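You operate a simulated robot arm through the tools that you are given. There is no shell and no other tool.

You are at the controls of a simulated robot arm. One attempt, no reset.

## Task
Zero the tray scale and hold the 1 kg steel weight's reading.
Fine: switch it on first; the weight stays in the tray. Set down upright: what you pick out.

It is judged by the outcome, as a careful person would: the job done as asked, and still so three seconds after it is handed in. It fails if anything else is knocked over, pushed out of place, dropped, spilled or broken.

## Robot
A 7-joint arm with a two-finger parallel gripper, fixed in place. Base frame: the origin is on the floor under the middle of its stand, x ahead of it, y to its left, z up; the work surface is at about z = 720. Units: mm, degrees, N and s.
With the tool pointing down near the work surface it reaches from about 520 to 960 mm from the base axis. Its first joint turns from -166.0 to 166.0 degrees. Payload 3.91 kg.
The TCP is the grasp point between the finger pads, 30 mm short of the fingertips. In the tool frame z runs along the fingers and y along their closing line. Largest opening 110 mm; finger width 20, thickness 10; the body of the gripper, 48 by 112 mm, starts 55 mm behind the TCP.
Orientation is that of the tool frame in the base frame, as a unit quaternion [w, x, y, z]. With the fingers straight down and closing along the base's y, the tool's x points along the base's -x, its y along +y and its z along -z.

## Interface
- The arm moves only by the tool apply_moves. Its argument "deltas" is a list of rows, each an object of numbers (a shift or turn left out is 0, a gripper value left out holds the last): "tx", "ty", "tz": the shift along the tool's x, y, z in cm; "ax", "ay", "az": the turn, a rotation vector about the tool's x, y, z in degrees; "gripper": the finger opening in cm, from 0 to 11. In form: [{"tx": .., "ty": .., "tz": .., "ax": .., "ay": .., "az": .., "gripper": ..}, ...]. A call has 1 to 20 rows; each row is the pose to reach, as a shift and turn from the pose commanded when the call began, along the tool's axes at that moment. A row lasts 0.2 s, in which the tool goes at most 50 mm and 8.6 degrees; a call with a longer step from one row to the next is refused whole, and so is a gripper value outside its range. A pose out of reach is approached as far as the arm can. The call stops where the force on the tool passes 40 N (or 10 N more than at its start, if that is more) or the arm is blocked; 0.2 s more then pass. Each finger travels about 72 mm/s and halts on what it meets, pressing with about 24 N; the grip force reading is that of the motor and also rises with nothing between the fingers. The clock runs only during rows and for 0.2 s after the last one: add rows that repeat a pose to give the fingers time. The reply holds the time, the measured pose of the TCP, the force on the tool along the base axes, the opening and the grip force, in the units named above and with some noise, with the torque about the TCP (base axes, N m) and any sound that the robot's microphone picked up.
- Cameras (640 x 400 px; columns grow to the right, rows downward): "scene" is fixed at [398.8, -498.9, 1364.6]; the picture's right is [0.71, -0.70, 0.00], its down [-0.60, -0.61, -0.52] and it looks along [0.36, 0.37, -0.86] (base axes); focal length 214 px, centre (320, 200). "wrist" rides on the gripper at [72, 17, -103] in the tool frame; the picture's right is [-0.23, 0.97, 0.00], its down [-0.76, -0.18, -0.62] and it looks along [-0.61, -0.14, 0.78] (tool axes); focal length 222 px, centre (320, 200). There is no depth. A picture from a camera that has moved, and an enlarged one, comes with that camera's place and axes in the base frame and with its lens.
- snapshot(camera): a new picture of that camera. No time passes.
- move_column(by): slides the trunk up (or, below 0, down) by that many mm; the arm rides with it, the base frame stays. It gives what a move gives, with no picture.
- inspect(camera, box): a new picture of the part [left, top, right, bottom] of that camera's present view, enlarged. No time passes.
- finish_job(): hands the job in; it is judged then, once.

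Places have to be worked out from the pictures, the camera data and where the tool is seen. Open the gripper and draw the arm clear of the work before you hand the job in, unless the task says otherwise.

The tools are called after "Emit:" as a command line: name --argument value ..., lists and objects as JSON in quotes. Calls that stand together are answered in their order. apply_moves: Moves the arm, as the interface text tells. Its arguments: {"type":"object","properties":{"deltas":{"type":"array"}},"required":["deltas"]} The other tools are called the same way: move_column (by) moves the trunk up or down; snapshot (camera) takes a picture; inspect (camera, box) takes an enlarged picture of a part of a camera's view; finish_job () hands the job in.

At the start:

```text
time_s: 0.0
tcp_pos: [496.6, -247.1, 1154.8]
ee_rot: [0.0, 0.0, 1.0, 0.0]
wrist_force: [-0.1, 0.6, -0.4]
torque: [-0.02, 0.0, 0.0]
width: 110.0
grip_force: 0.1
trunk travel left (down, up): [-525.0, 157.0]
```

scene: 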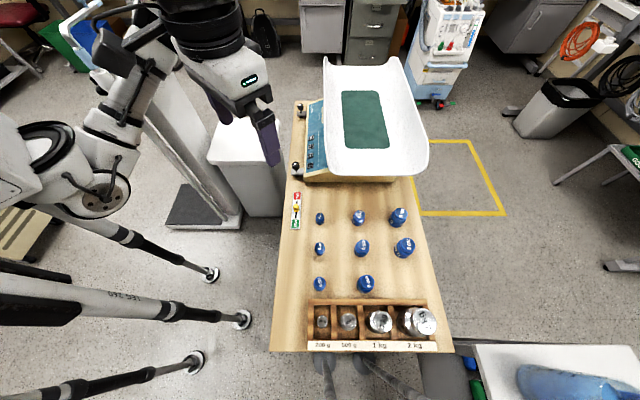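
wrist: 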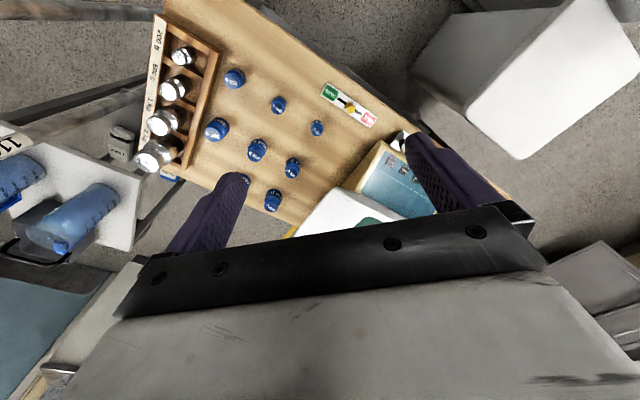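

I'll start by looking closely at the scale, its controls and the weights rack.

Emit:
inspect --camera "scene" --box '[270, 80, 350, 240]'

Emit:
inspect --camera "scene" --box '[260, 280, 460, 360]'

Emit:
inspect --camera "wrist" --box '[290, 60, 450, 240]'

Emit:
inspect --camera "wrist" --box '[120, 10, 260, 200]'

```text
2.50 times, centred on (310, 160) of scene
camera zoom: at [398.8, -498.9, 1364.6], right [0.71, -0.7, 0.0], down [-0.6, -0.61, -0.52], along [0.36, 0.37, -0.86], focal length 536 px, centre (345, 300)
```

zoom: 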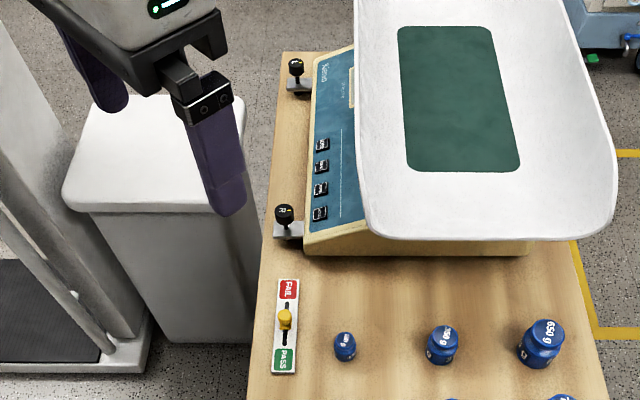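

```text
3.20 times, centred on (360, 320) of scene
camera zoom: at [398.8, -498.9, 1364.6], right [0.71, -0.7, 0.0], down [-0.6, -0.61, -0.52], along [0.36, 0.37, -0.86], focal length 686 px, centre (192, -184)
```

zoom: 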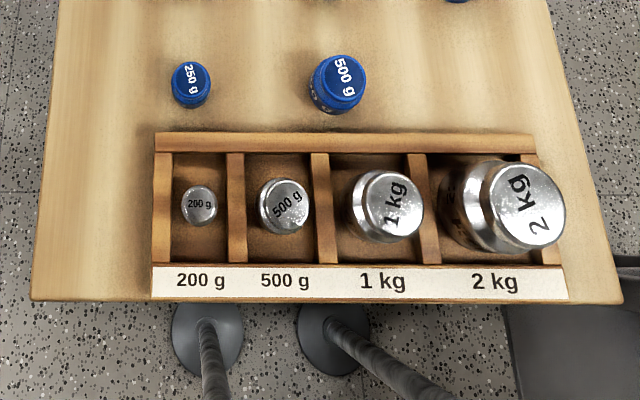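

```text
2.22 times, centred on (370, 150) of wrist
camera zoom: at [425.4, -230.4, 1257.6], right [0.23, 0.97, 0.0], down [0.76, -0.18, 0.62], along [0.61, -0.14, -0.78], focal length 494 px, centre (209, 311)
```

zoom: 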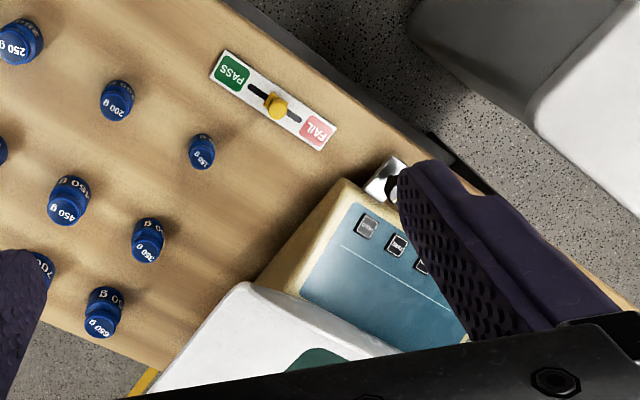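

```text
2.11 times, centred on (190, 105) of wrist
camera zoom: at [425.4, -230.4, 1257.6], right [0.23, 0.97, 0.0], down [0.76, -0.18, 0.62], along [0.61, -0.14, -0.78], focal length 468 px, centre (594, 400)
```

zoom: 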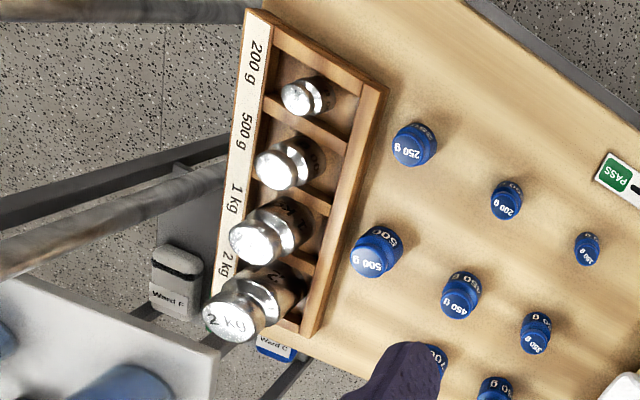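

The scale panel has four keys plus two knobs beside the body. I'll zoom further to read the labels.

Emit:
inspect --camera "scene" --box '[290, 130, 330, 155]'

Emit:
inspect --camera "scene" --box '[285, 95, 335, 130]'

Emit:
inspect --camera "scene" --box '[280, 150, 330, 185]'

Emit:
inspect --camera "wrist" --box '[360, 125, 420, 180]'

```text
16.00 times, centred on (310, 142) of scene
camera zoom: at [398.8, -498.9, 1364.6], right [0.71, -0.7, 0.0], down [-0.6, -0.61, -0.52], along [0.36, 0.37, -0.86], focal length 3432 px, centre (480, 1120)
```

zoom: 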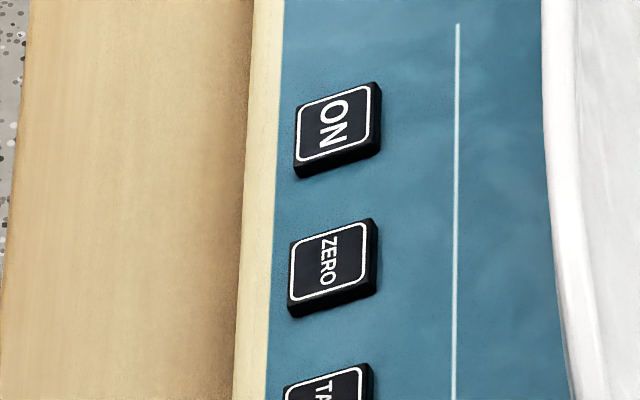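

```text
11.43 times, centred on (310, 112) of scene
camera zoom: at [398.8, -498.9, 1364.6], right [0.71, -0.7, 0.0], down [-0.6, -0.61, -0.52], along [0.36, 0.37, -0.86], focal length 2451 px, centre (434, 1200)
```

zoom: 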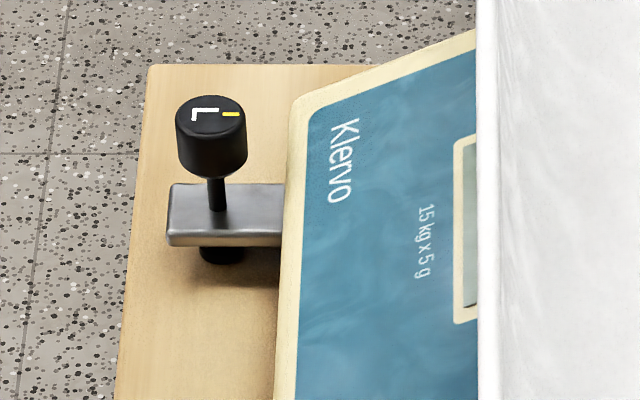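

```text
11.43 times, centred on (305, 168) of scene
camera zoom: at [398.8, -498.9, 1364.6], right [0.71, -0.7, 0.0], down [-0.6, -0.61, -0.52], along [0.36, 0.37, -0.86], focal length 2451 px, centre (491, 571)
```

zoom: 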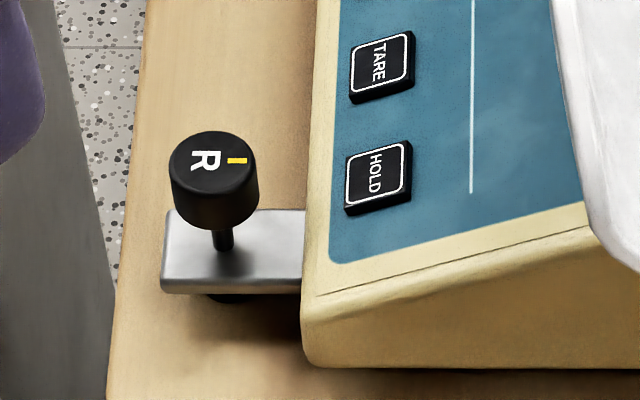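

```text
7.27 times, centred on (390, 152) of wrist
camera zoom: at [425.4, -230.4, 1257.6], right [0.23, 0.97, 0.0], down [0.76, -0.18, 0.62], along [0.61, -0.14, -0.78], focal length 1615 px, centre (-189, 546)
```

zoom: 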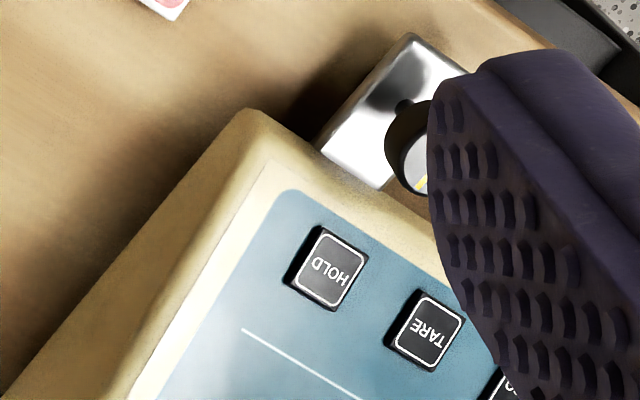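

The keys read ON, ZERO, TARE and HOLD, with ON furthest from the rack. I'll turn the tool to line up with the bench and move above the robot side of the scale, to see the display and panel through the wrist camera.

Emit:
apply_moves --deltas '[{"tx": -2.383, "ty": 3.088, "tz": 1.3, "az": 4.46}, {"tx": -4.766, "ty": 6.176, "tz": 2.6, "az": 8.92}, {"tx": -7.149, "ty": 9.264, "tz": 3.9, "az": 13.38}, {"tx": -9.532, "ty": 12.352, "tz": 5.2, "az": 17.84}, {"tx": -11.915, "ty": 15.44, "tz": 6.5, "az": 22.3}, {"tx": -14.298, "ty": 18.528, "tz": 7.8, "az": 26.76}, {"tx": -16.681, "ty": 21.616, "tz": 9.1, "az": 31.22}, {"tx": -19.064, "ty": 24.704, "tz": 10.4, "az": 35.68}, {"tx": -21.447, "ty": 27.792, "tz": 11.7, "az": 40.14}, {"tx": -23.83, "ty": 30.88, "tz": 13.0, "az": 44.6}]'

```text
time_s: 2.2
tcp_pos: [736.4, 58.8, 1023.1]
ee_rot: [-0.001, 0.379, 0.925, -0.001]
wrist_force: [-0.5, 0.2, -0.4]
torque: [0.01, 0.01, 0.01]
width: 109.7
grip_force: 0.1
trunk travel left (down, up): [-525.0, 157.0]
```

Moved without trouble. Now I'll look through both cameras.

Emit:
snapshot --camera "wrist"

Emit:
snapshot --camera "scene"

```text
taken
camera wrist: at [697.6, 122.3, 1126.1], right [0.85, 0.53, 0.0], down [0.42, -0.66, 0.62], along [0.33, -0.53, -0.78], focal length 222 px, centre (320, 200)
```

wrist: 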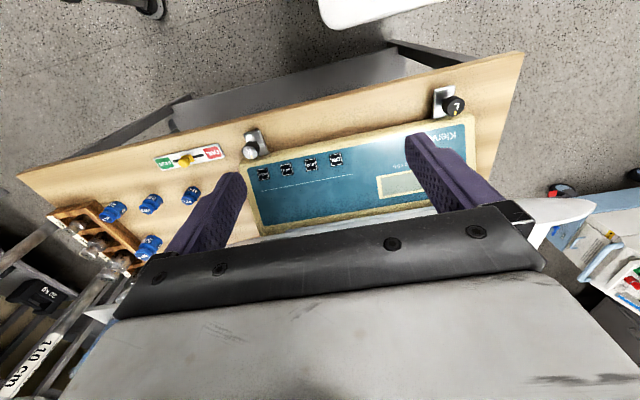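

```text
taken
```

scene: 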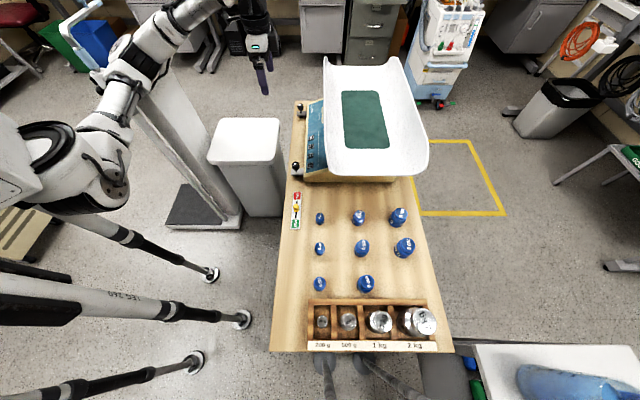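

I can see the panel and display from here, though inverted. I'll zoom in on the display, keys and tray edge.

Emit:
inspect --camera "wrist" --box '[360, 140, 460, 220]'

Emit:
inspect --camera "wrist" --box '[230, 110, 400, 250]'

Emit:
inspect --camera "scene" --box '[280, 50, 440, 190]'

Emit:
inspect --camera "wrist" --box '[40, 170, 160, 280]'

```text
5.00 times, centred on (410, 180) of wrist
camera zoom: at [697.6, 122.3, 1126.1], right [0.85, 0.53, 0.0], down [0.42, -0.66, 0.62], along [0.33, -0.53, -0.78], focal length 1111 px, centre (-130, 300)
```

zoom: 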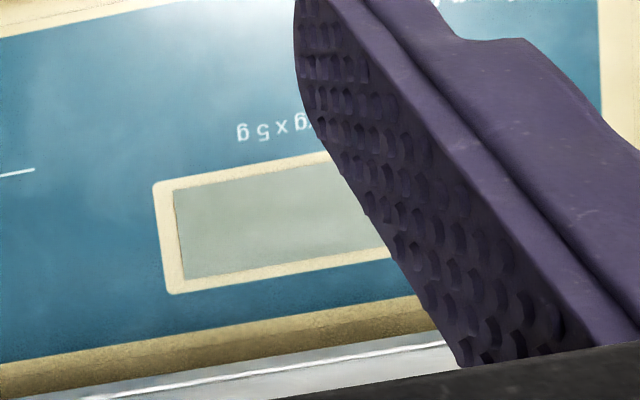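

```text
2.86 times, centred on (315, 180) of wrist
camera zoom: at [697.6, 122.3, 1126.1], right [0.85, 0.53, 0.0], down [0.42, -0.66, 0.62], along [0.33, -0.53, -0.78], focal length 635 px, centre (334, 257)
```

zoom: 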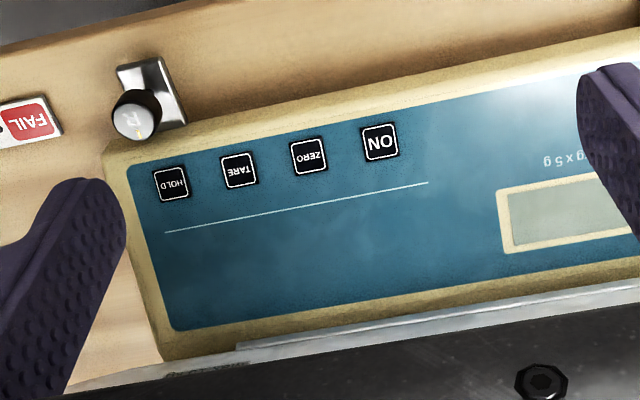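

```text
2.86 times, centred on (360, 120) of scene
camera zoom: at [398.8, -498.9, 1364.6], right [0.71, -0.7, 0.0], down [-0.6, -0.61, -0.52], along [0.36, 0.37, -0.86], focal length 613 px, centre (206, 429)
```

zoom: 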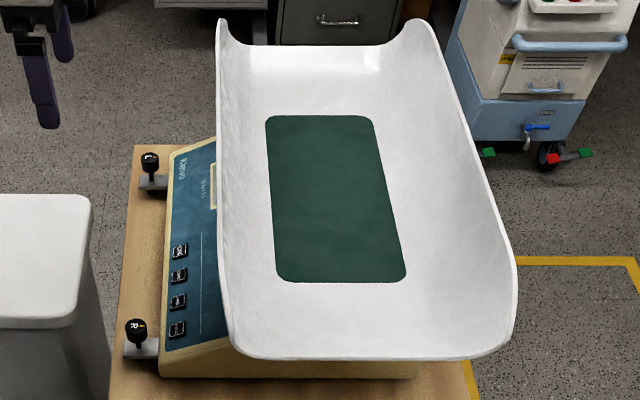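

```text
3.64 times, centred on (100, 225) of wrist
camera zoom: at [697.6, 122.3, 1126.1], right [0.85, 0.53, 0.0], down [0.42, -0.66, 0.62], along [0.33, -0.53, -0.78], focal length 808 px, centre (1120, 109)
```

zoom: 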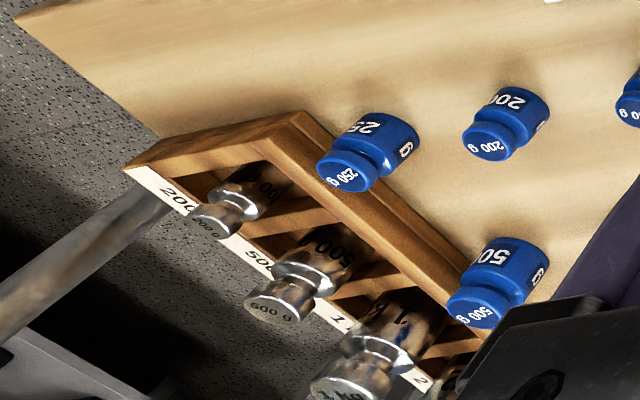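

From both views the keys sit at about z 776, roughly 46 mm apart. The tray's rim is about 50 mm beyond them at z ≈ 885. I'll close the fingers and hover over ON before pressing.

Emit:
apply_moves --deltas '[{"tx": -3.5, "ty": 0.2, "tz": 2.0, "gripper": 0}, {"tx": -7.3, "ty": 0.2, "tz": 4.8, "gripper": 0}, {"tx": -11.5, "ty": 0.2, "tz": 7.0, "gripper": 0}, {"tx": -11.5, "ty": 0.2, "tz": 11.0, "gripper": 0}, {"tx": -11.5, "ty": 0.2, "tz": 14.5, "gripper": 0}, {"tx": -11.5, "ty": 0.2, "tz": 16.5, "gripper": 0}, {"tx": -11.5, "ty": 0.2, "tz": 16.5, "gripper": 0}]'

```text
time_s: 3.8
tcp_pos: [822.1, -20.9, 859.9]
ee_rot: [0.0, 0.379, 0.925, 0.0]
wrist_force: [-0.2, -0.1, 0.1]
torque: [-0.01, -0.05, -0.01]
width: 0.0
grip_force: 24.2
trunk travel left (down, up): [-525.0, 157.0]
```

Fingers are closed and hovering near ON. I'll check the alignment in both cameras.

Emit:
inspect --camera "scene" --box '[270, 80, 350, 180]'

Emit:
snapshot --camera "wrist"

Emit:
inspect --camera "wrist" --box '[220, 90, 420, 215]'

```text
4.00 times, centred on (310, 130) of scene
camera zoom: at [398.8, -498.9, 1364.6], right [0.71, -0.7, 0.0], down [-0.6, -0.61, -0.52], along [0.36, 0.37, -0.86], focal length 858 px, centre (360, 480)
```

zoom: 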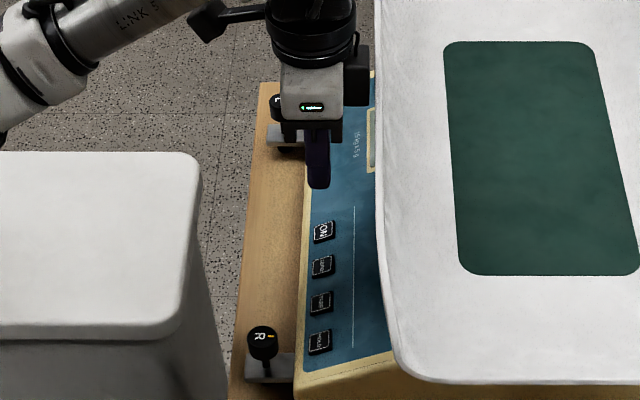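

```text
taken
camera wrist: at [782.8, 42.1, 962.6], right [0.85, 0.53, 0.0], down [0.42, -0.66, 0.62], along [0.33, -0.53, -0.78], focal length 222 px, centre (320, 200)
```

wrist: 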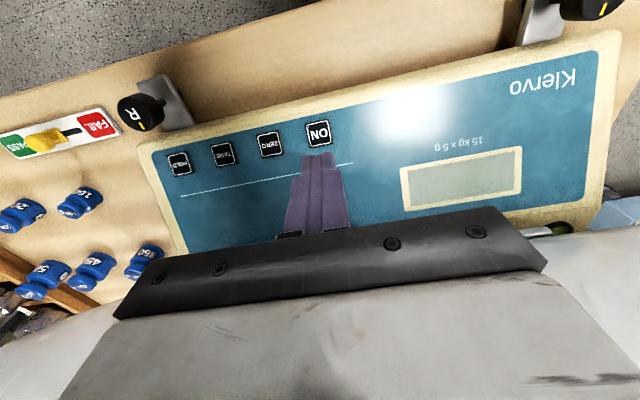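

```text
3.20 times, centred on (320, 152) of wrist
camera zoom: at [782.8, 42.1, 962.6], right [0.85, 0.53, 0.0], down [0.42, -0.66, 0.62], along [0.33, -0.53, -0.78], focal length 711 px, centre (320, 352)
```

zoom: 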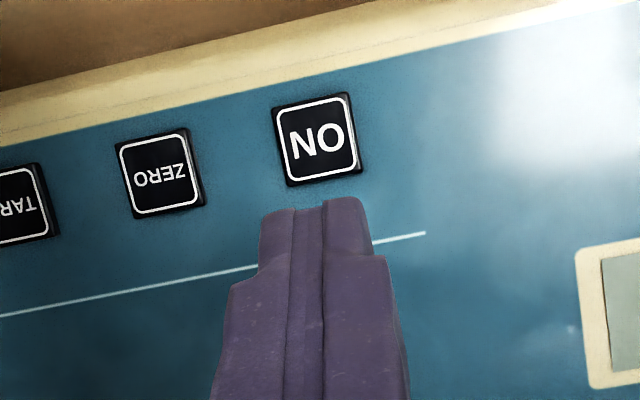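

My ray estimate puts ON at (u 562, w 600, z ≈ 778), which matches the TCP's horizontal position. I'll descend in small steps to touch and press it.

Emit:
apply_moves --deltas '[{"tz": 3.0}, {"tz": 4.2}, {"tz": 4.8}, {"tz": 5.1}, {"tz": 5.3}]'

```text
time_s: 5.0
tcp_pos: [818.1, -19.1, 807.2]
ee_rot: [0.0, 0.379, 0.925, 0.001]
wrist_force: [0.9, 0.3, -0.2]
torque: [0.03, 0.01, -0.01]
width: 0.3
grip_force: 24.3
trunk travel left (down, up): [-525.0, 157.0]
```

No clear contact yet with the tip at z ≈ 777. I'll carry on down in 1–2 mm steps.

Emit:
apply_moves --deltas '[{"tz": 0.15}, {"tz": 0.3}, {"tz": 0.4}]'

Emit:
inspect --camera "wrist" --box '[220, 90, 480, 240]'

```text
time_s: 5.8
tcp_pos: [817.3, -18.4, 803.2]
ee_rot: [0.002, 0.379, 0.925, 0.001]
wrist_force: [0.0, 1.3, 3.8]
torque: [0.01, 0.0, 0.01]
width: 0.0
grip_force: 23.7
trunk travel left (down, up): [-525.0, 157.0]
heard: click
```

```text
2.46 times, centred on (350, 165) of wrist
camera zoom: at [779.3, 44.3, 905.5], right [0.85, 0.53, 0.0], down [0.42, -0.66, 0.62], along [0.33, -0.53, -0.78], focal length 547 px, centre (246, 286)
```

zoom: 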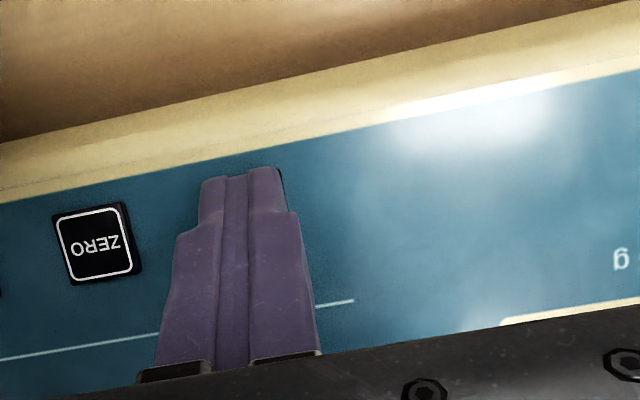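

I heard a click at about 4 N, so ON was pressed. I'll lift straight back up and look at the display.

Emit:
apply_moves --deltas '[{"tz": -1.0}, {"tz": -3.0}, {"tz": -5.7}]'

Emit:
snapshot --camera "wrist"

Emit:
inspect --camera "wrist" --box '[390, 120, 540, 220]'

```text
time_s: 6.6
tcp_pos: [819.1, -16.3, 861.9]
ee_rot: [0.0, 0.378, 0.926, 0.0]
wrist_force: [0.7, -0.2, 0.2]
torque: [0.03, -0.03, 0.05]
width: 0.2
grip_force: 24.5
trunk travel left (down, up): [-525.0, 157.0]
```

```text
taken
camera wrist: at [779.6, 45.9, 964.8], right [0.85, 0.53, 0.0], down [0.42, -0.66, 0.62], along [0.33, -0.53, -0.78], focal length 222 px, centre (320, 200)
```

wrist: 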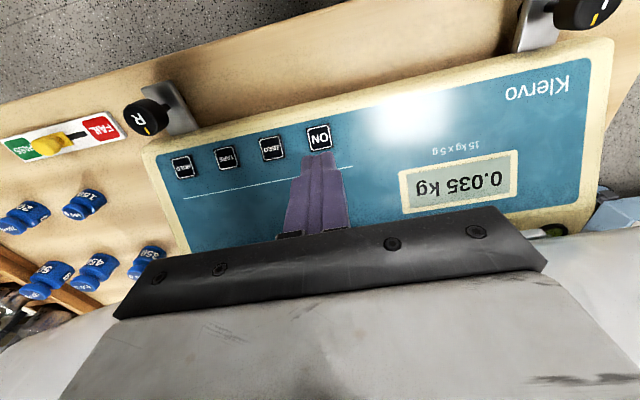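

```text
4.00 times, centred on (465, 170) of wrist
camera zoom: at [779.6, 45.9, 964.8], right [0.85, 0.53, 0.0], down [0.42, -0.66, 0.62], along [0.33, -0.53, -0.78], focal length 888 px, centre (-260, 320)
```

zoom: 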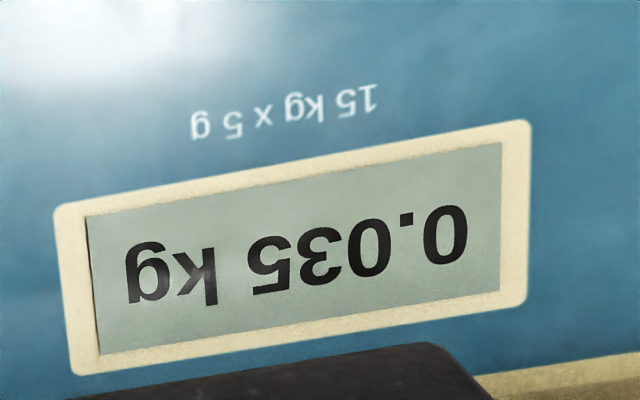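

The scale is on and shows an unzeroed offset of 0.035 kg. There's something like a bubble level at the panel's far corner, so I'll look at that as well.

Emit:
inspect --camera "wrist" --box '[520, 200, 620, 260]'

Emit:
inspect --camera "scene" --box '[320, 50, 440, 190]'

```text
6.40 times, centred on (570, 230) of wrist
camera zoom: at [779.6, 45.9, 964.8], right [0.85, 0.53, 0.0], down [0.42, -0.66, 0.62], along [0.33, -0.53, -0.78], focal length 1422 px, centre (-1280, 8)
```

zoom: 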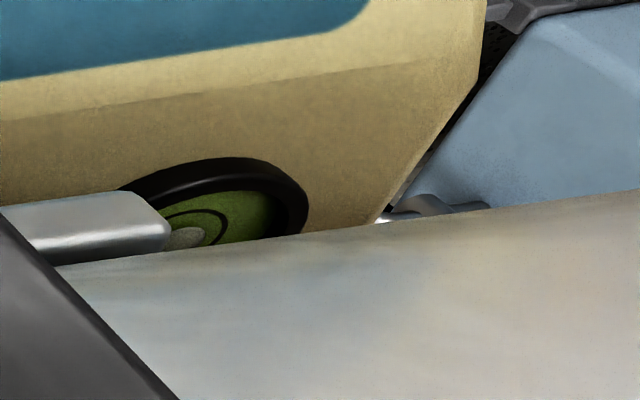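

```text
2.86 times, centred on (380, 120) of scene
camera zoom: at [398.8, -498.9, 1364.6], right [0.71, -0.7, 0.0], down [-0.6, -0.61, -0.52], along [0.36, 0.37, -0.86], focal length 613 px, centre (149, 429)
```

zoom: 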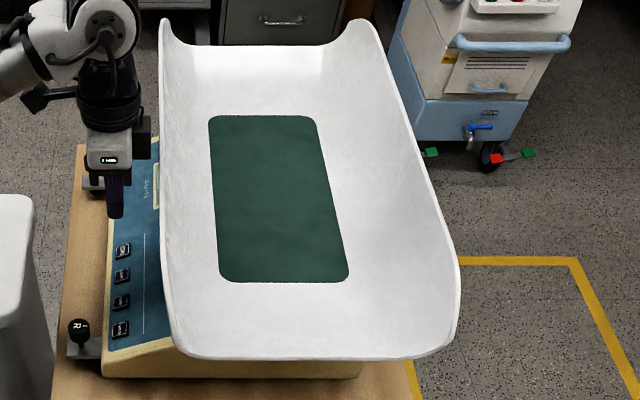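

The display reads 0.035 kg with the tray empty. Next I'll move 47 mm along to ZERO and press it the same way.

Emit:
apply_moves --deltas '[{"tx": -0.3, "ty": -2.4}, {"tx": -0.4, "ty": -4.7}, {"tx": -0.4, "ty": -4.7, "tz": 3.0}, {"tx": -0.4, "ty": -4.7, "tz": 4.5}, {"tx": -0.4, "ty": -4.7, "tz": 5.2}]'

Emit:
inspect --camera "wrist" --box '[220, 90, 480, 240]'

```text
time_s: 7.8
tcp_pos: [788.4, -51.5, 809.1]
ee_rot: [0.0, 0.38, 0.925, 0.0]
wrist_force: [0.7, 0.3, 1.3]
torque: [-0.03, -0.03, 0.01]
width: 0.0
grip_force: 23.9
trunk travel left (down, up): [-525.0, 157.0]
```

```text
2.46 times, centred on (350, 165) of wrist
camera zoom: at [749.2, 10.0, 911.7], right [0.85, 0.53, 0.0], down [0.42, -0.66, 0.62], along [0.33, -0.53, -0.78], focal length 547 px, centre (246, 286)
```

zoom: 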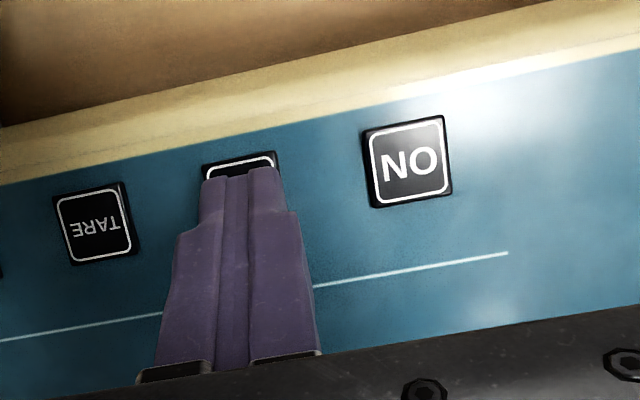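

The fingers are directly over ZERO. I'll press a few millimetres more, then lift.

Emit:
apply_moves --deltas '[{"tz": 0.2}, {"tz": 0.4}, {"tz": 0.5}, {"tz": 0.5}]'

```text
time_s: 8.8
tcp_pos: [788.8, -53.5, 804.1]
ee_rot: [0.0, 0.379, 0.925, 0.0]
wrist_force: [-0.6, -0.1, 5.5]
torque: [-0.04, -0.02, -0.03]
width: 0.1
grip_force: 23.7
trunk travel left (down, up): [-525.0, 157.0]
heard: click
```

ZERO clicked at about 5.5 N. I'll lift and check the display.

Emit:
apply_moves --deltas '[{"tz": -1.0}, {"tz": -3.5}, {"tz": -6.5}, {"tz": -8.5}]'

Emit:
snapshot --camera "wrist"

Emit:
inspect --camera "wrist" --box '[390, 100, 540, 220]'

```text
time_s: 9.8
tcp_pos: [787.0, -55.9, 889.1]
ee_rot: [0.0, 0.378, 0.926, 0.0]
wrist_force: [-0.1, 0.0, 0.1]
torque: [0.0, 0.03, 0.0]
width: 0.3
grip_force: 23.8
trunk travel left (down, up): [-525.0, 157.0]
```

```text
taken
camera wrist: at [747.1, 7.3, 991.9], right [0.84, 0.53, 0.0], down [0.42, -0.66, 0.62], along [0.33, -0.53, -0.78], focal length 222 px, centre (320, 200)
```

wrist: 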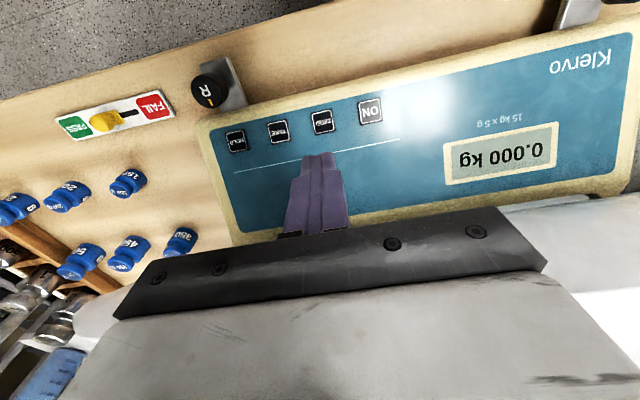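

```text
3.33 times, centred on (465, 160) of wrist
camera zoom: at [747.1, 7.3, 991.9], right [0.84, 0.53, 0.0], down [0.42, -0.66, 0.62], along [0.33, -0.53, -0.78], focal length 740 px, centre (-163, 333)
```

zoom: 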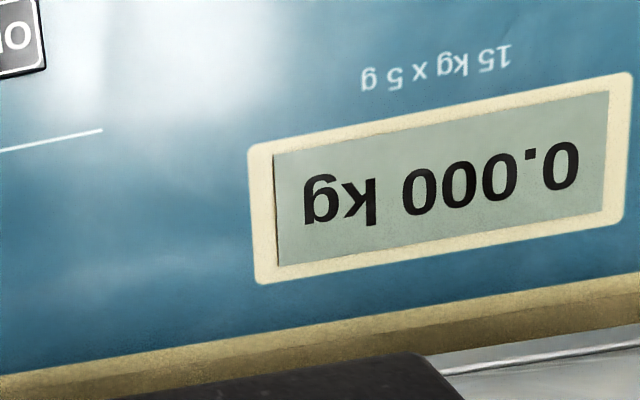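

The display now reads 0.000 kg. I'll rise clear, open the fingers and travel along the bench to look down at the steel weight rack.

Emit:
apply_moves --deltas '[{"tz": -4.0}, {"tz": -8.0}, {"tz": -12.0}, {"tx": -0.33, "ty": -4.65, "tz": -12.0, "gripper": 11}, {"tx": -0.66, "ty": -9.3, "tz": -12.0, "gripper": 11}, {"tx": -1.0, "ty": -13.95, "tz": -12.0}, {"tx": -1.33, "ty": -18.6, "tz": -12.0}, {"tx": -1.66, "ty": -23.25, "tz": -12.0}, {"tx": -2.0, "ty": -27.9, "tz": -12.0}, {"tx": -2.33, "ty": -32.55, "tz": -12.0}, {"tx": -2.66, "ty": -37.2, "tz": -12.0}, {"tx": -3.0, "ty": -41.85, "tz": -12.0}, {"tx": -3.33, "ty": -46.5, "tz": -12.0}, {"tx": -3.66, "ty": -51.15, "tz": -12.0}, {"tx": -4.0, "ty": -55.8, "tz": -12.0}, {"tx": -4.0, "ty": -55.8, "tz": -12.0}]'

Emit:
snapshot --camera "wrist"

Emit:
inspect --camera "wrist" --box '[220, 90, 420, 220]'

Emit:
snapshot --camera "scene"

```text
time_s: 13.2
tcp_pos: [424.2, -480.0, 1007.6]
ee_rot: [-0.001, 0.378, 0.926, 0.0]
wrist_force: [0.5, 0.1, -1.0]
torque: [0.03, 0.04, -0.02]
width: 109.9
grip_force: 0.1
trunk travel left (down, up): [-525.0, 157.0]
```

```text
taken
camera wrist: at [385.2, -417.5, 1110.2], right [0.84, 0.53, 0.0], down [0.42, -0.66, 0.62], along [0.33, -0.53, -0.78], focal length 222 px, centre (320, 200)
```

wrist: 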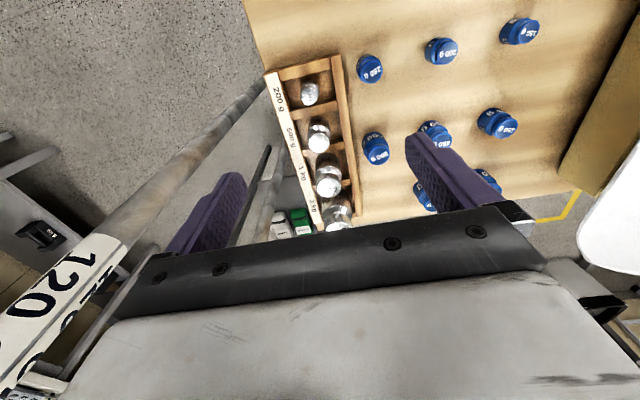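

```text
3.08 times, centred on (320, 155) of wrist
camera zoom: at [385.2, -417.5, 1110.2], right [0.84, 0.53, 0.0], down [0.42, -0.66, 0.62], along [0.33, -0.53, -0.78], focal length 684 px, centre (320, 338)
```

zoom: 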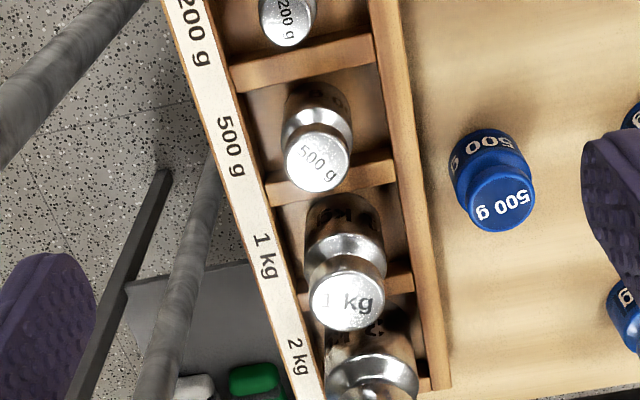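

```text
taken
```

scene: 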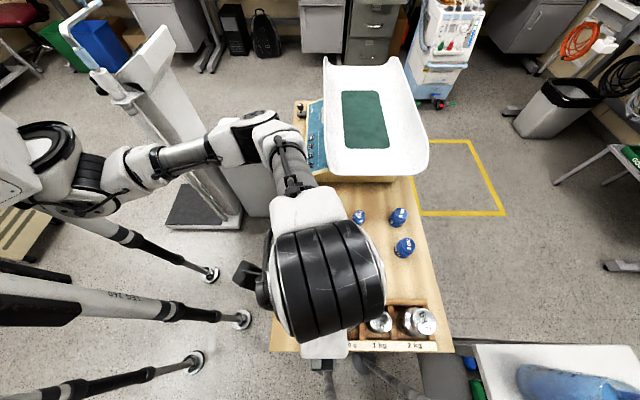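

Triangulating the 1 kg weight: its head top is at about (u −60, w 776, z 815) and its body is about 48 mm across. The rack's top edge is at z ≈ 755. I'll hover above it with the fingers opened to 70 mm and check alignment.

Emit:
apply_moves --deltas '[{"tx": -4.0, "ty": -0.5, "tz": 2.8, "gripper": 7.2}, {"tx": -8.0, "ty": -1.0, "tz": 5.6, "gripper": 7.2}, {"tx": -12.0, "ty": -1.5, "tz": 8.4, "gripper": 7.2}, {"tx": -13.71, "ty": -1.68, "tz": 12.0, "gripper": 7.2}, {"tx": -13.71, "ty": -1.68, "tz": 12.0, "gripper": 7.2}]'

Emit:
snapshot --camera "wrist"

Emit:
inspect --camera "wrist" --box '[220, 90, 420, 220]'

Emit:
inspect --camera "scene" --box '[280, 220, 480, 380]'

```text
time_s: 14.4
tcp_pos: [511.2, -587.1, 888.5]
ee_rot: [0.0, 0.379, 0.925, 0.0]
wrist_force: [1.0, 0.3, 0.5]
torque: [-0.01, -0.02, 0.03]
width: 72.1
grip_force: 0.0
trunk travel left (down, up): [-525.0, 157.0]
```

```text
taken
camera wrist: at [471.3, -524.8, 991.3], right [0.85, 0.53, 0.0], down [0.42, -0.66, 0.62], along [0.33, -0.53, -0.78], focal length 222 px, centre (320, 200)
```

wrist: 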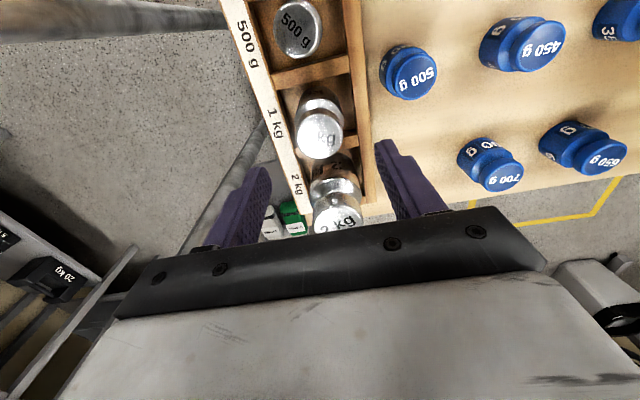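

```text
3.08 times, centred on (320, 155) of wrist
camera zoom: at [471.3, -524.8, 991.3], right [0.85, 0.53, 0.0], down [0.42, -0.66, 0.62], along [0.33, -0.53, -0.78], focal length 684 px, centre (320, 338)
```

zoom: 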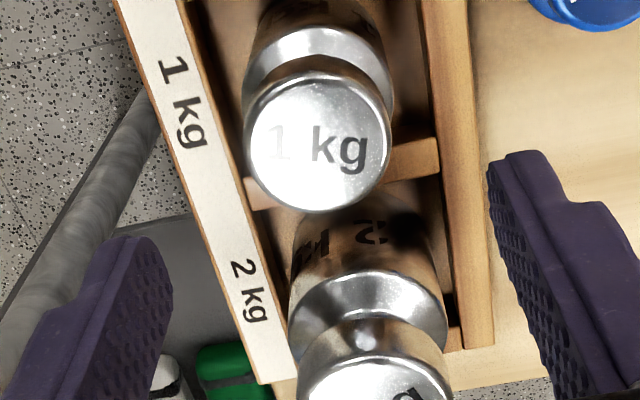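

```text
2.50 times, centred on (380, 300) of scene
camera zoom: at [398.8, -498.9, 1364.6], right [0.71, -0.7, 0.0], down [-0.6, -0.61, -0.52], along [0.36, 0.37, -0.86], focal length 536 px, centre (170, -50)
```

zoom: 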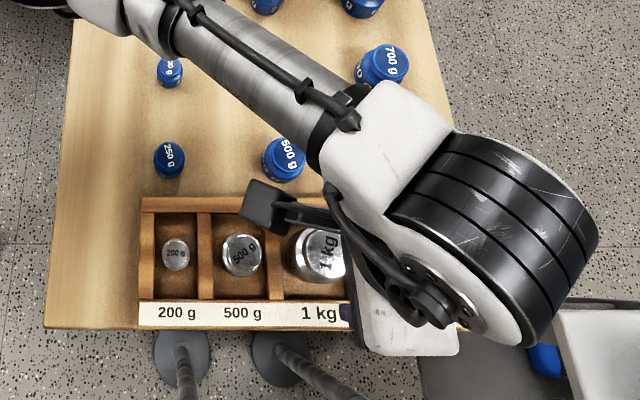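

The TCP sits directly above the 1 kg head, at (u −59, w 776) against my estimate of −60, 776. I'll lower until the fingertips are just above the rack's edge and then close on the body.

Emit:
apply_moves --deltas '[{"ty": -0.05, "tz": 3.0}, {"ty": -0.05, "tz": 6.0}, {"ty": -0.05, "tz": 8.3}, {"ty": -0.05, "tz": 9.6}, {"ty": -0.05, "tz": 9.6}]'

Emit:
inspect --camera "wrist" --box '[200, 60, 460, 230]'

Emit:
inspect --camera "scene" --box '[320, 260, 480, 380]'

```text
time_s: 15.6
tcp_pos: [508.9, -588.7, 793.8]
ee_rot: [0.0, 0.38, 0.925, 0.001]
wrist_force: [1.0, 0.4, 0.3]
torque: [0.0, 0.0, 0.03]
width: 71.9
grip_force: 0.0
trunk travel left (down, up): [-525.0, 157.0]
```

```text
2.35 times, centred on (330, 145) of wrist
camera zoom: at [470.9, -525.4, 896.3], right [0.85, 0.53, 0.0], down [0.42, -0.66, 0.62], along [0.33, -0.53, -0.78], focal length 523 px, centre (296, 329)
```

zoom: 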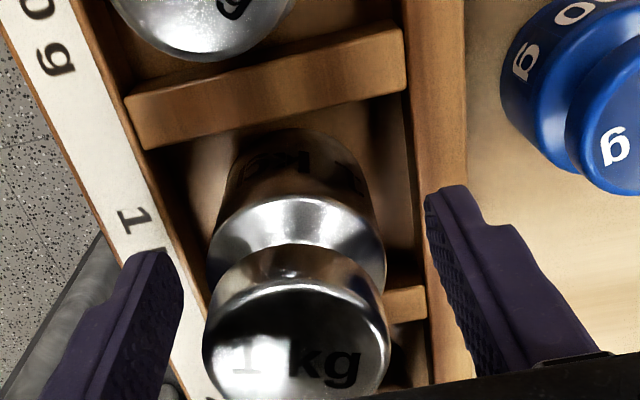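

```text
3.33 times, centred on (400, 320) of scene
camera zoom: at [398.8, -498.9, 1364.6], right [0.71, -0.7, 0.0], down [-0.6, -0.61, -0.52], along [0.36, 0.37, -0.86], focal length 715 px, centre (53, -200)
```

zoom: 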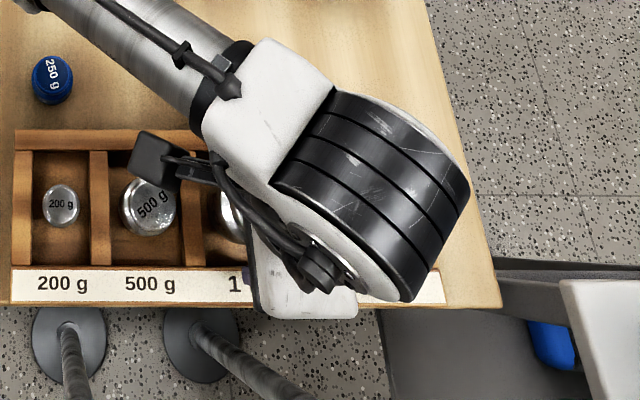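

The fingers straddle the body, with the shoulder rim at z ≈ 789 and the tips around 762. I'll close the grip.

Emit:
apply_moves --deltas '[{"gripper": 5.5}, {"gripper": 4.0}, {"gripper": 3.5}, {"gripper": 3.5}]'

Emit:
inspect --camera "wrist" --box '[200, 60, 460, 230]'

```text
time_s: 16.6
tcp_pos: [509.4, -587.5, 792.7]
ee_rot: [0.001, 0.38, 0.925, 0.0]
wrist_force: [-0.9, -1.9, 0.4]
torque: [-0.08, 0.04, -0.1]
width: 47.3
grip_force: 24.2
trunk travel left (down, up): [-525.0, 157.0]
```

```text
2.35 times, centred on (330, 145) of wrist
camera zoom: at [470.8, -525.5, 896.4], right [0.85, 0.53, 0.0], down [0.42, -0.66, 0.62], along [0.33, -0.53, -0.78], focal length 523 px, centre (296, 329)
```

zoom: 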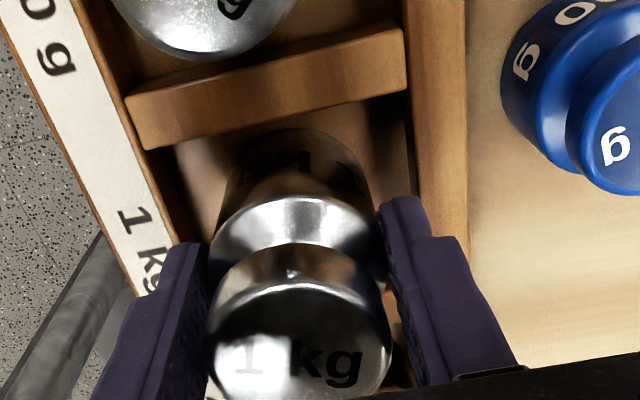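

It's gripped at 47.3 mm width. I'll lift slowly and check the load.

Emit:
apply_moves --deltas '[{"tz": -0.5}, {"tz": -1.5}, {"tz": -3.0}, {"tz": -5.0}, {"tz": -7.0}, {"tz": -7.0}]'

Emit:
snapshot --camera "wrist"

```text
time_s: 18.0
tcp_pos: [512.1, -588.8, 860.4]
ee_rot: [0.0, 0.38, 0.925, 0.0]
wrist_force: [-0.2, -0.4, -10.0]
torque: [-0.02, 0.0, -0.03]
width: 47.5
grip_force: 24.0
trunk travel left (down, up): [-525.0, 157.0]
```

```text
taken
camera wrist: at [473.6, -525.9, 963.1], right [0.85, 0.53, 0.0], down [0.42, -0.66, 0.62], along [0.33, -0.53, -0.78], focal length 222 px, centre (320, 200)
```

wrist: 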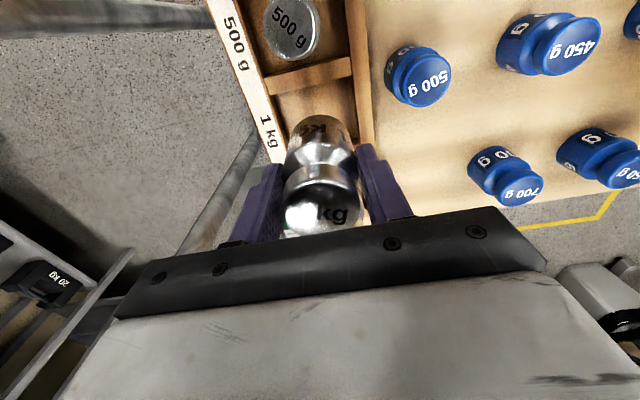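

The load reads −10 N, so the 1 kg is held securely and upright. I'll rise well above the tray rim and carry it along the bench.

Emit:
apply_moves --deltas '[{"tz": -2.0}, {"tz": -5.0}, {"tz": -8.5}, {"tz": -12.0}, {"tz": -14.5}, {"tz": -15.5}, {"ty": 1.0, "tz": -15.5}, {"ty": 3.0, "tz": -15.5}, {"ty": 6.0, "tz": -15.5}, {"ty": 9.5, "tz": -15.5}, {"ty": 13.0, "tz": -15.5}, {"ty": 16.5, "tz": -15.5}, {"ty": 20.0, "tz": -15.5}, {"ty": 23.5, "tz": -15.5}, {"ty": 27.0, "tz": -15.5}, {"ty": 30.0, "tz": -15.5}, {"ty": 32.5, "tz": -15.5}, {"ty": 34.0, "tz": -15.5}, {"ty": 34.5, "tz": -15.5}]'

Emit:
snapshot --camera "scene"

Emit:
snapshot --camera "wrist"

```text
time_s: 22.0
tcp_pos: [751.9, -343.1, 1016.0]
ee_rot: [-0.001, 0.379, 0.925, 0.0]
wrist_force: [1.3, 0.7, -10.2]
torque: [-0.01, -0.01, -0.01]
width: 47.4
grip_force: 23.7
trunk travel left (down, up): [-525.0, 157.0]
```

```text
taken
```

scene: 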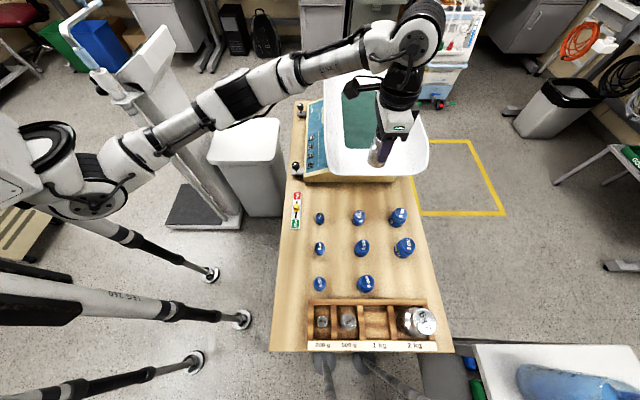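

```text
taken
camera wrist: at [712.9, -279.9, 1118.9], right [0.85, 0.53, 0.0], down [0.42, -0.66, 0.62], along [0.33, -0.53, -0.78], focal length 222 px, centre (320, 200)
```

wrist: 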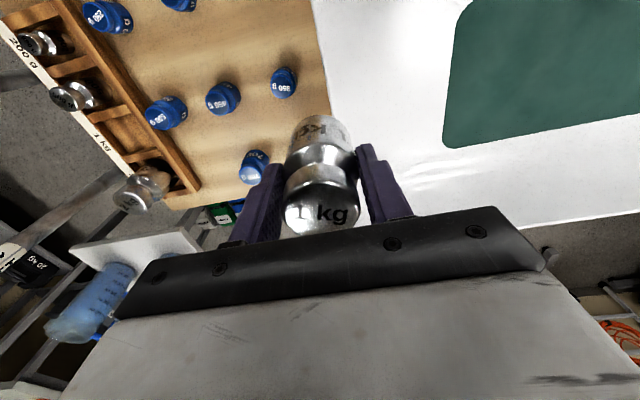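

Nothing is disturbed. Triangulation puts the tray mat at z ≈ 852, from about u 427 to 745, centred on w ≈ 788. I'll carry on to a spot well onto the mat, around (u 490, w 788), at the same height.

Emit:
apply_moves --deltas '[{"ty": 1.0}, {"tx": -0.2, "ty": 3.0}, {"tx": -0.4, "ty": 6.0}, {"tx": -0.6, "ty": 9.5}, {"tx": -0.8, "ty": 13.0}, {"tx": -1.0, "ty": 16.0}, {"tx": -1.2, "ty": 18.5}, {"tx": -1.2, "ty": 20.0}, {"tx": -1.2, "ty": 20.5}, {"tx": -1.2, "ty": 20.5}]'

Emit:
snapshot --camera "scene"

Emit:
snapshot --camera "wrist"

Emit:
inspect --camera "scene" --box '[310, 40, 450, 190]'

```text
time_s: 24.2
tcp_pos: [902.0, -202.1, 1015.8]
ee_rot: [0.0, 0.379, 0.925, 0.0]
wrist_force: [-0.6, 0.3, -9.2]
torque: [0.03, -0.01, 0.02]
width: 47.4
grip_force: 23.9
out of reach, approached as far as the arm can: row 8, 9, 10
trunk travel left (down, up): [-525.0, 157.0]
```

```text
taken
```

scene: 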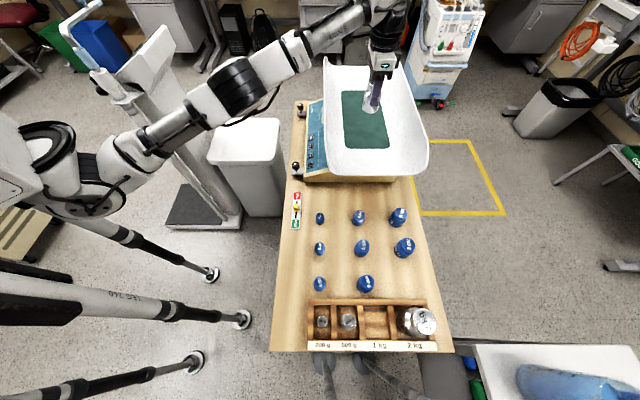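

```text
taken
camera wrist: at [862.7, -138.9, 1118.8], right [0.85, 0.53, 0.0], down [0.42, -0.66, 0.62], along [0.33, -0.53, -0.78], focal length 222 px, centre (320, 200)
```

wrist: 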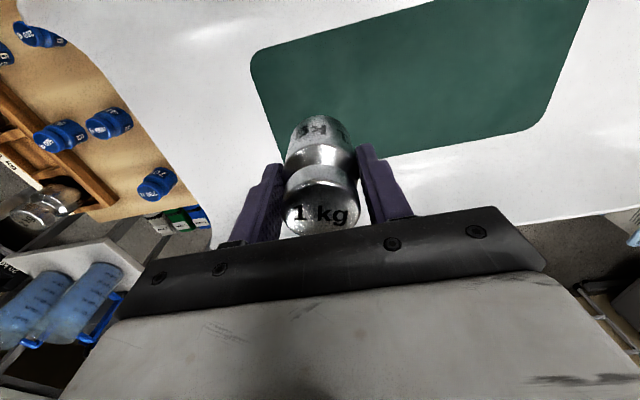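

```text
2.67 times, centred on (380, 115) of scene
camera zoom: at [398.8, -498.9, 1364.6], right [0.71, -0.7, 0.0], down [-0.6, -0.61, -0.52], along [0.36, 0.37, -0.86], focal length 572 px, centre (160, 427)
```

zoom: 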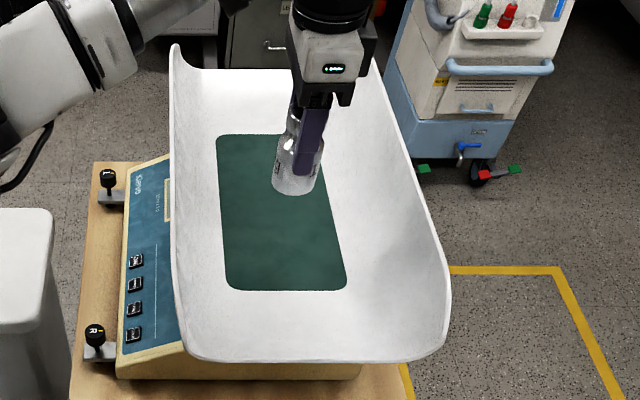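

The last rows touched the reach limit at this height, so I'll ease back 15 mm along the mat. Then I'll lower until the weight's base is just above it and look again.

Emit:
apply_moves --deltas '[{"ty": -0.7}, {"ty": -1.5}, {"ty": -1.5, "tz": 1.5}, {"ty": -1.5, "tz": 3.5}, {"ty": -1.5, "tz": 5.5}, {"ty": -1.5, "tz": 7.0}, {"ty": -1.5, "tz": 7.8}, {"ty": -1.5, "tz": 7.8}]'

Emit:
snapshot --camera "wrist"

Emit:
inspect --camera "scene" --box '[310, 60, 450, 190]'

```text
time_s: 26.0
tcp_pos: [891.2, -212.5, 938.1]
ee_rot: [-0.001, 0.378, 0.926, 0.0]
wrist_force: [0.1, -0.6, -9.6]
torque: [0.03, 0.0, 0.0]
width: 47.2
grip_force: 23.5
trunk travel left (down, up): [-525.0, 157.0]
```

```text
taken
camera wrist: at [852.7, -149.3, 1040.6], right [0.84, 0.53, 0.0], down [0.42, -0.66, 0.62], along [0.33, -0.53, -0.78], focal length 222 px, centre (320, 200)
```

wrist: 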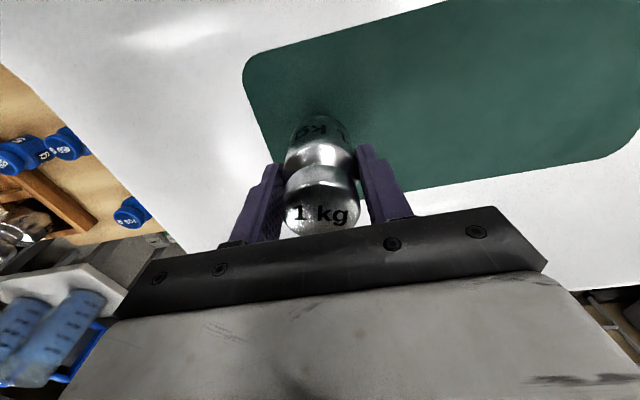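

```text
3.08 times, centred on (380, 125) of scene
camera zoom: at [398.8, -498.9, 1364.6], right [0.71, -0.7, 0.0], down [-0.6, -0.61, -0.52], along [0.36, 0.37, -0.86], focal length 660 px, centre (135, 431)
```

zoom: 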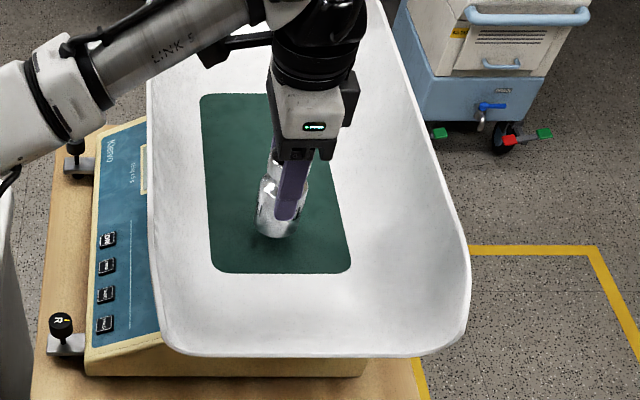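

No reach problem at this height, and the weight is upright over the mat. I'll lower in small steps and watch the load come off the tool.

Emit:
apply_moves --deltas '[{"tz": 0.4}, {"tz": 0.8}, {"tz": 1.0}, {"tz": 1.0}]'

Emit:
inspect --camera "wrist" --box '[220, 60, 420, 240]'

```text
time_s: 27.0
tcp_pos: [890.6, -213.0, 928.5]
ee_rot: [-0.001, 0.38, 0.925, 0.0]
wrist_force: [0.5, -0.2, -9.5]
torque: [-0.02, 0.05, -0.01]
width: 47.5
grip_force: 24.0
trunk travel left (down, up): [-525.0, 157.0]
```

```text
2.22 times, centred on (320, 150) of wrist
camera zoom: at [851.8, -150.7, 1031.2], right [0.85, 0.53, 0.0], down [0.42, -0.66, 0.62], along [0.33, -0.53, -0.78], focal length 494 px, centre (320, 311)
```

zoom: 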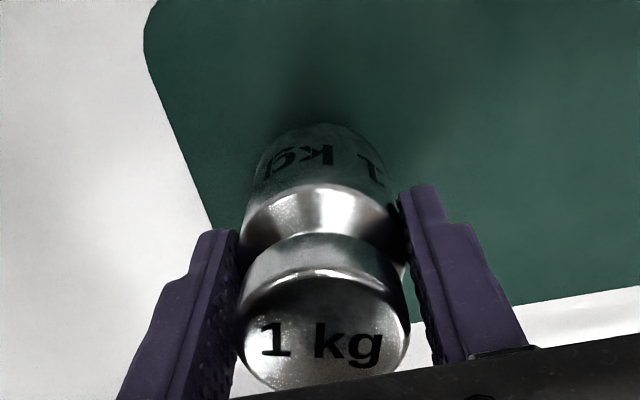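

Still fully suspended at −9.5 N. I'll continue down gently.

Emit:
apply_moves --deltas '[{"tz": 0.2}, {"tz": 0.4}, {"tz": 0.5}, {"tz": 0.5}]'

```text
time_s: 28.0
tcp_pos: [890.6, -213.4, 923.2]
ee_rot: [-0.002, 0.38, 0.925, 0.001]
wrist_force: [0.0, 0.5, -11.6]
torque: [0.01, 0.03, 0.03]
width: 47.3
grip_force: 23.9
trunk travel left (down, up): [-525.0, 157.0]
```

Still suspended at TCP z 923. I'll go a few more small steps.

Emit:
apply_moves --deltas '[{"tz": 0.15}, {"tz": 0.3}, {"tz": 0.4}, {"tz": 0.4}]'

```text
time_s: 29.0
tcp_pos: [891.0, -211.9, 919.2]
ee_rot: [-0.001, 0.38, 0.925, 0.0]
wrist_force: [0.7, -0.2, -9.9]
torque: [-0.01, 0.03, 0.02]
width: 47.3
grip_force: 24.1
trunk travel left (down, up): [-525.0, 157.0]
```

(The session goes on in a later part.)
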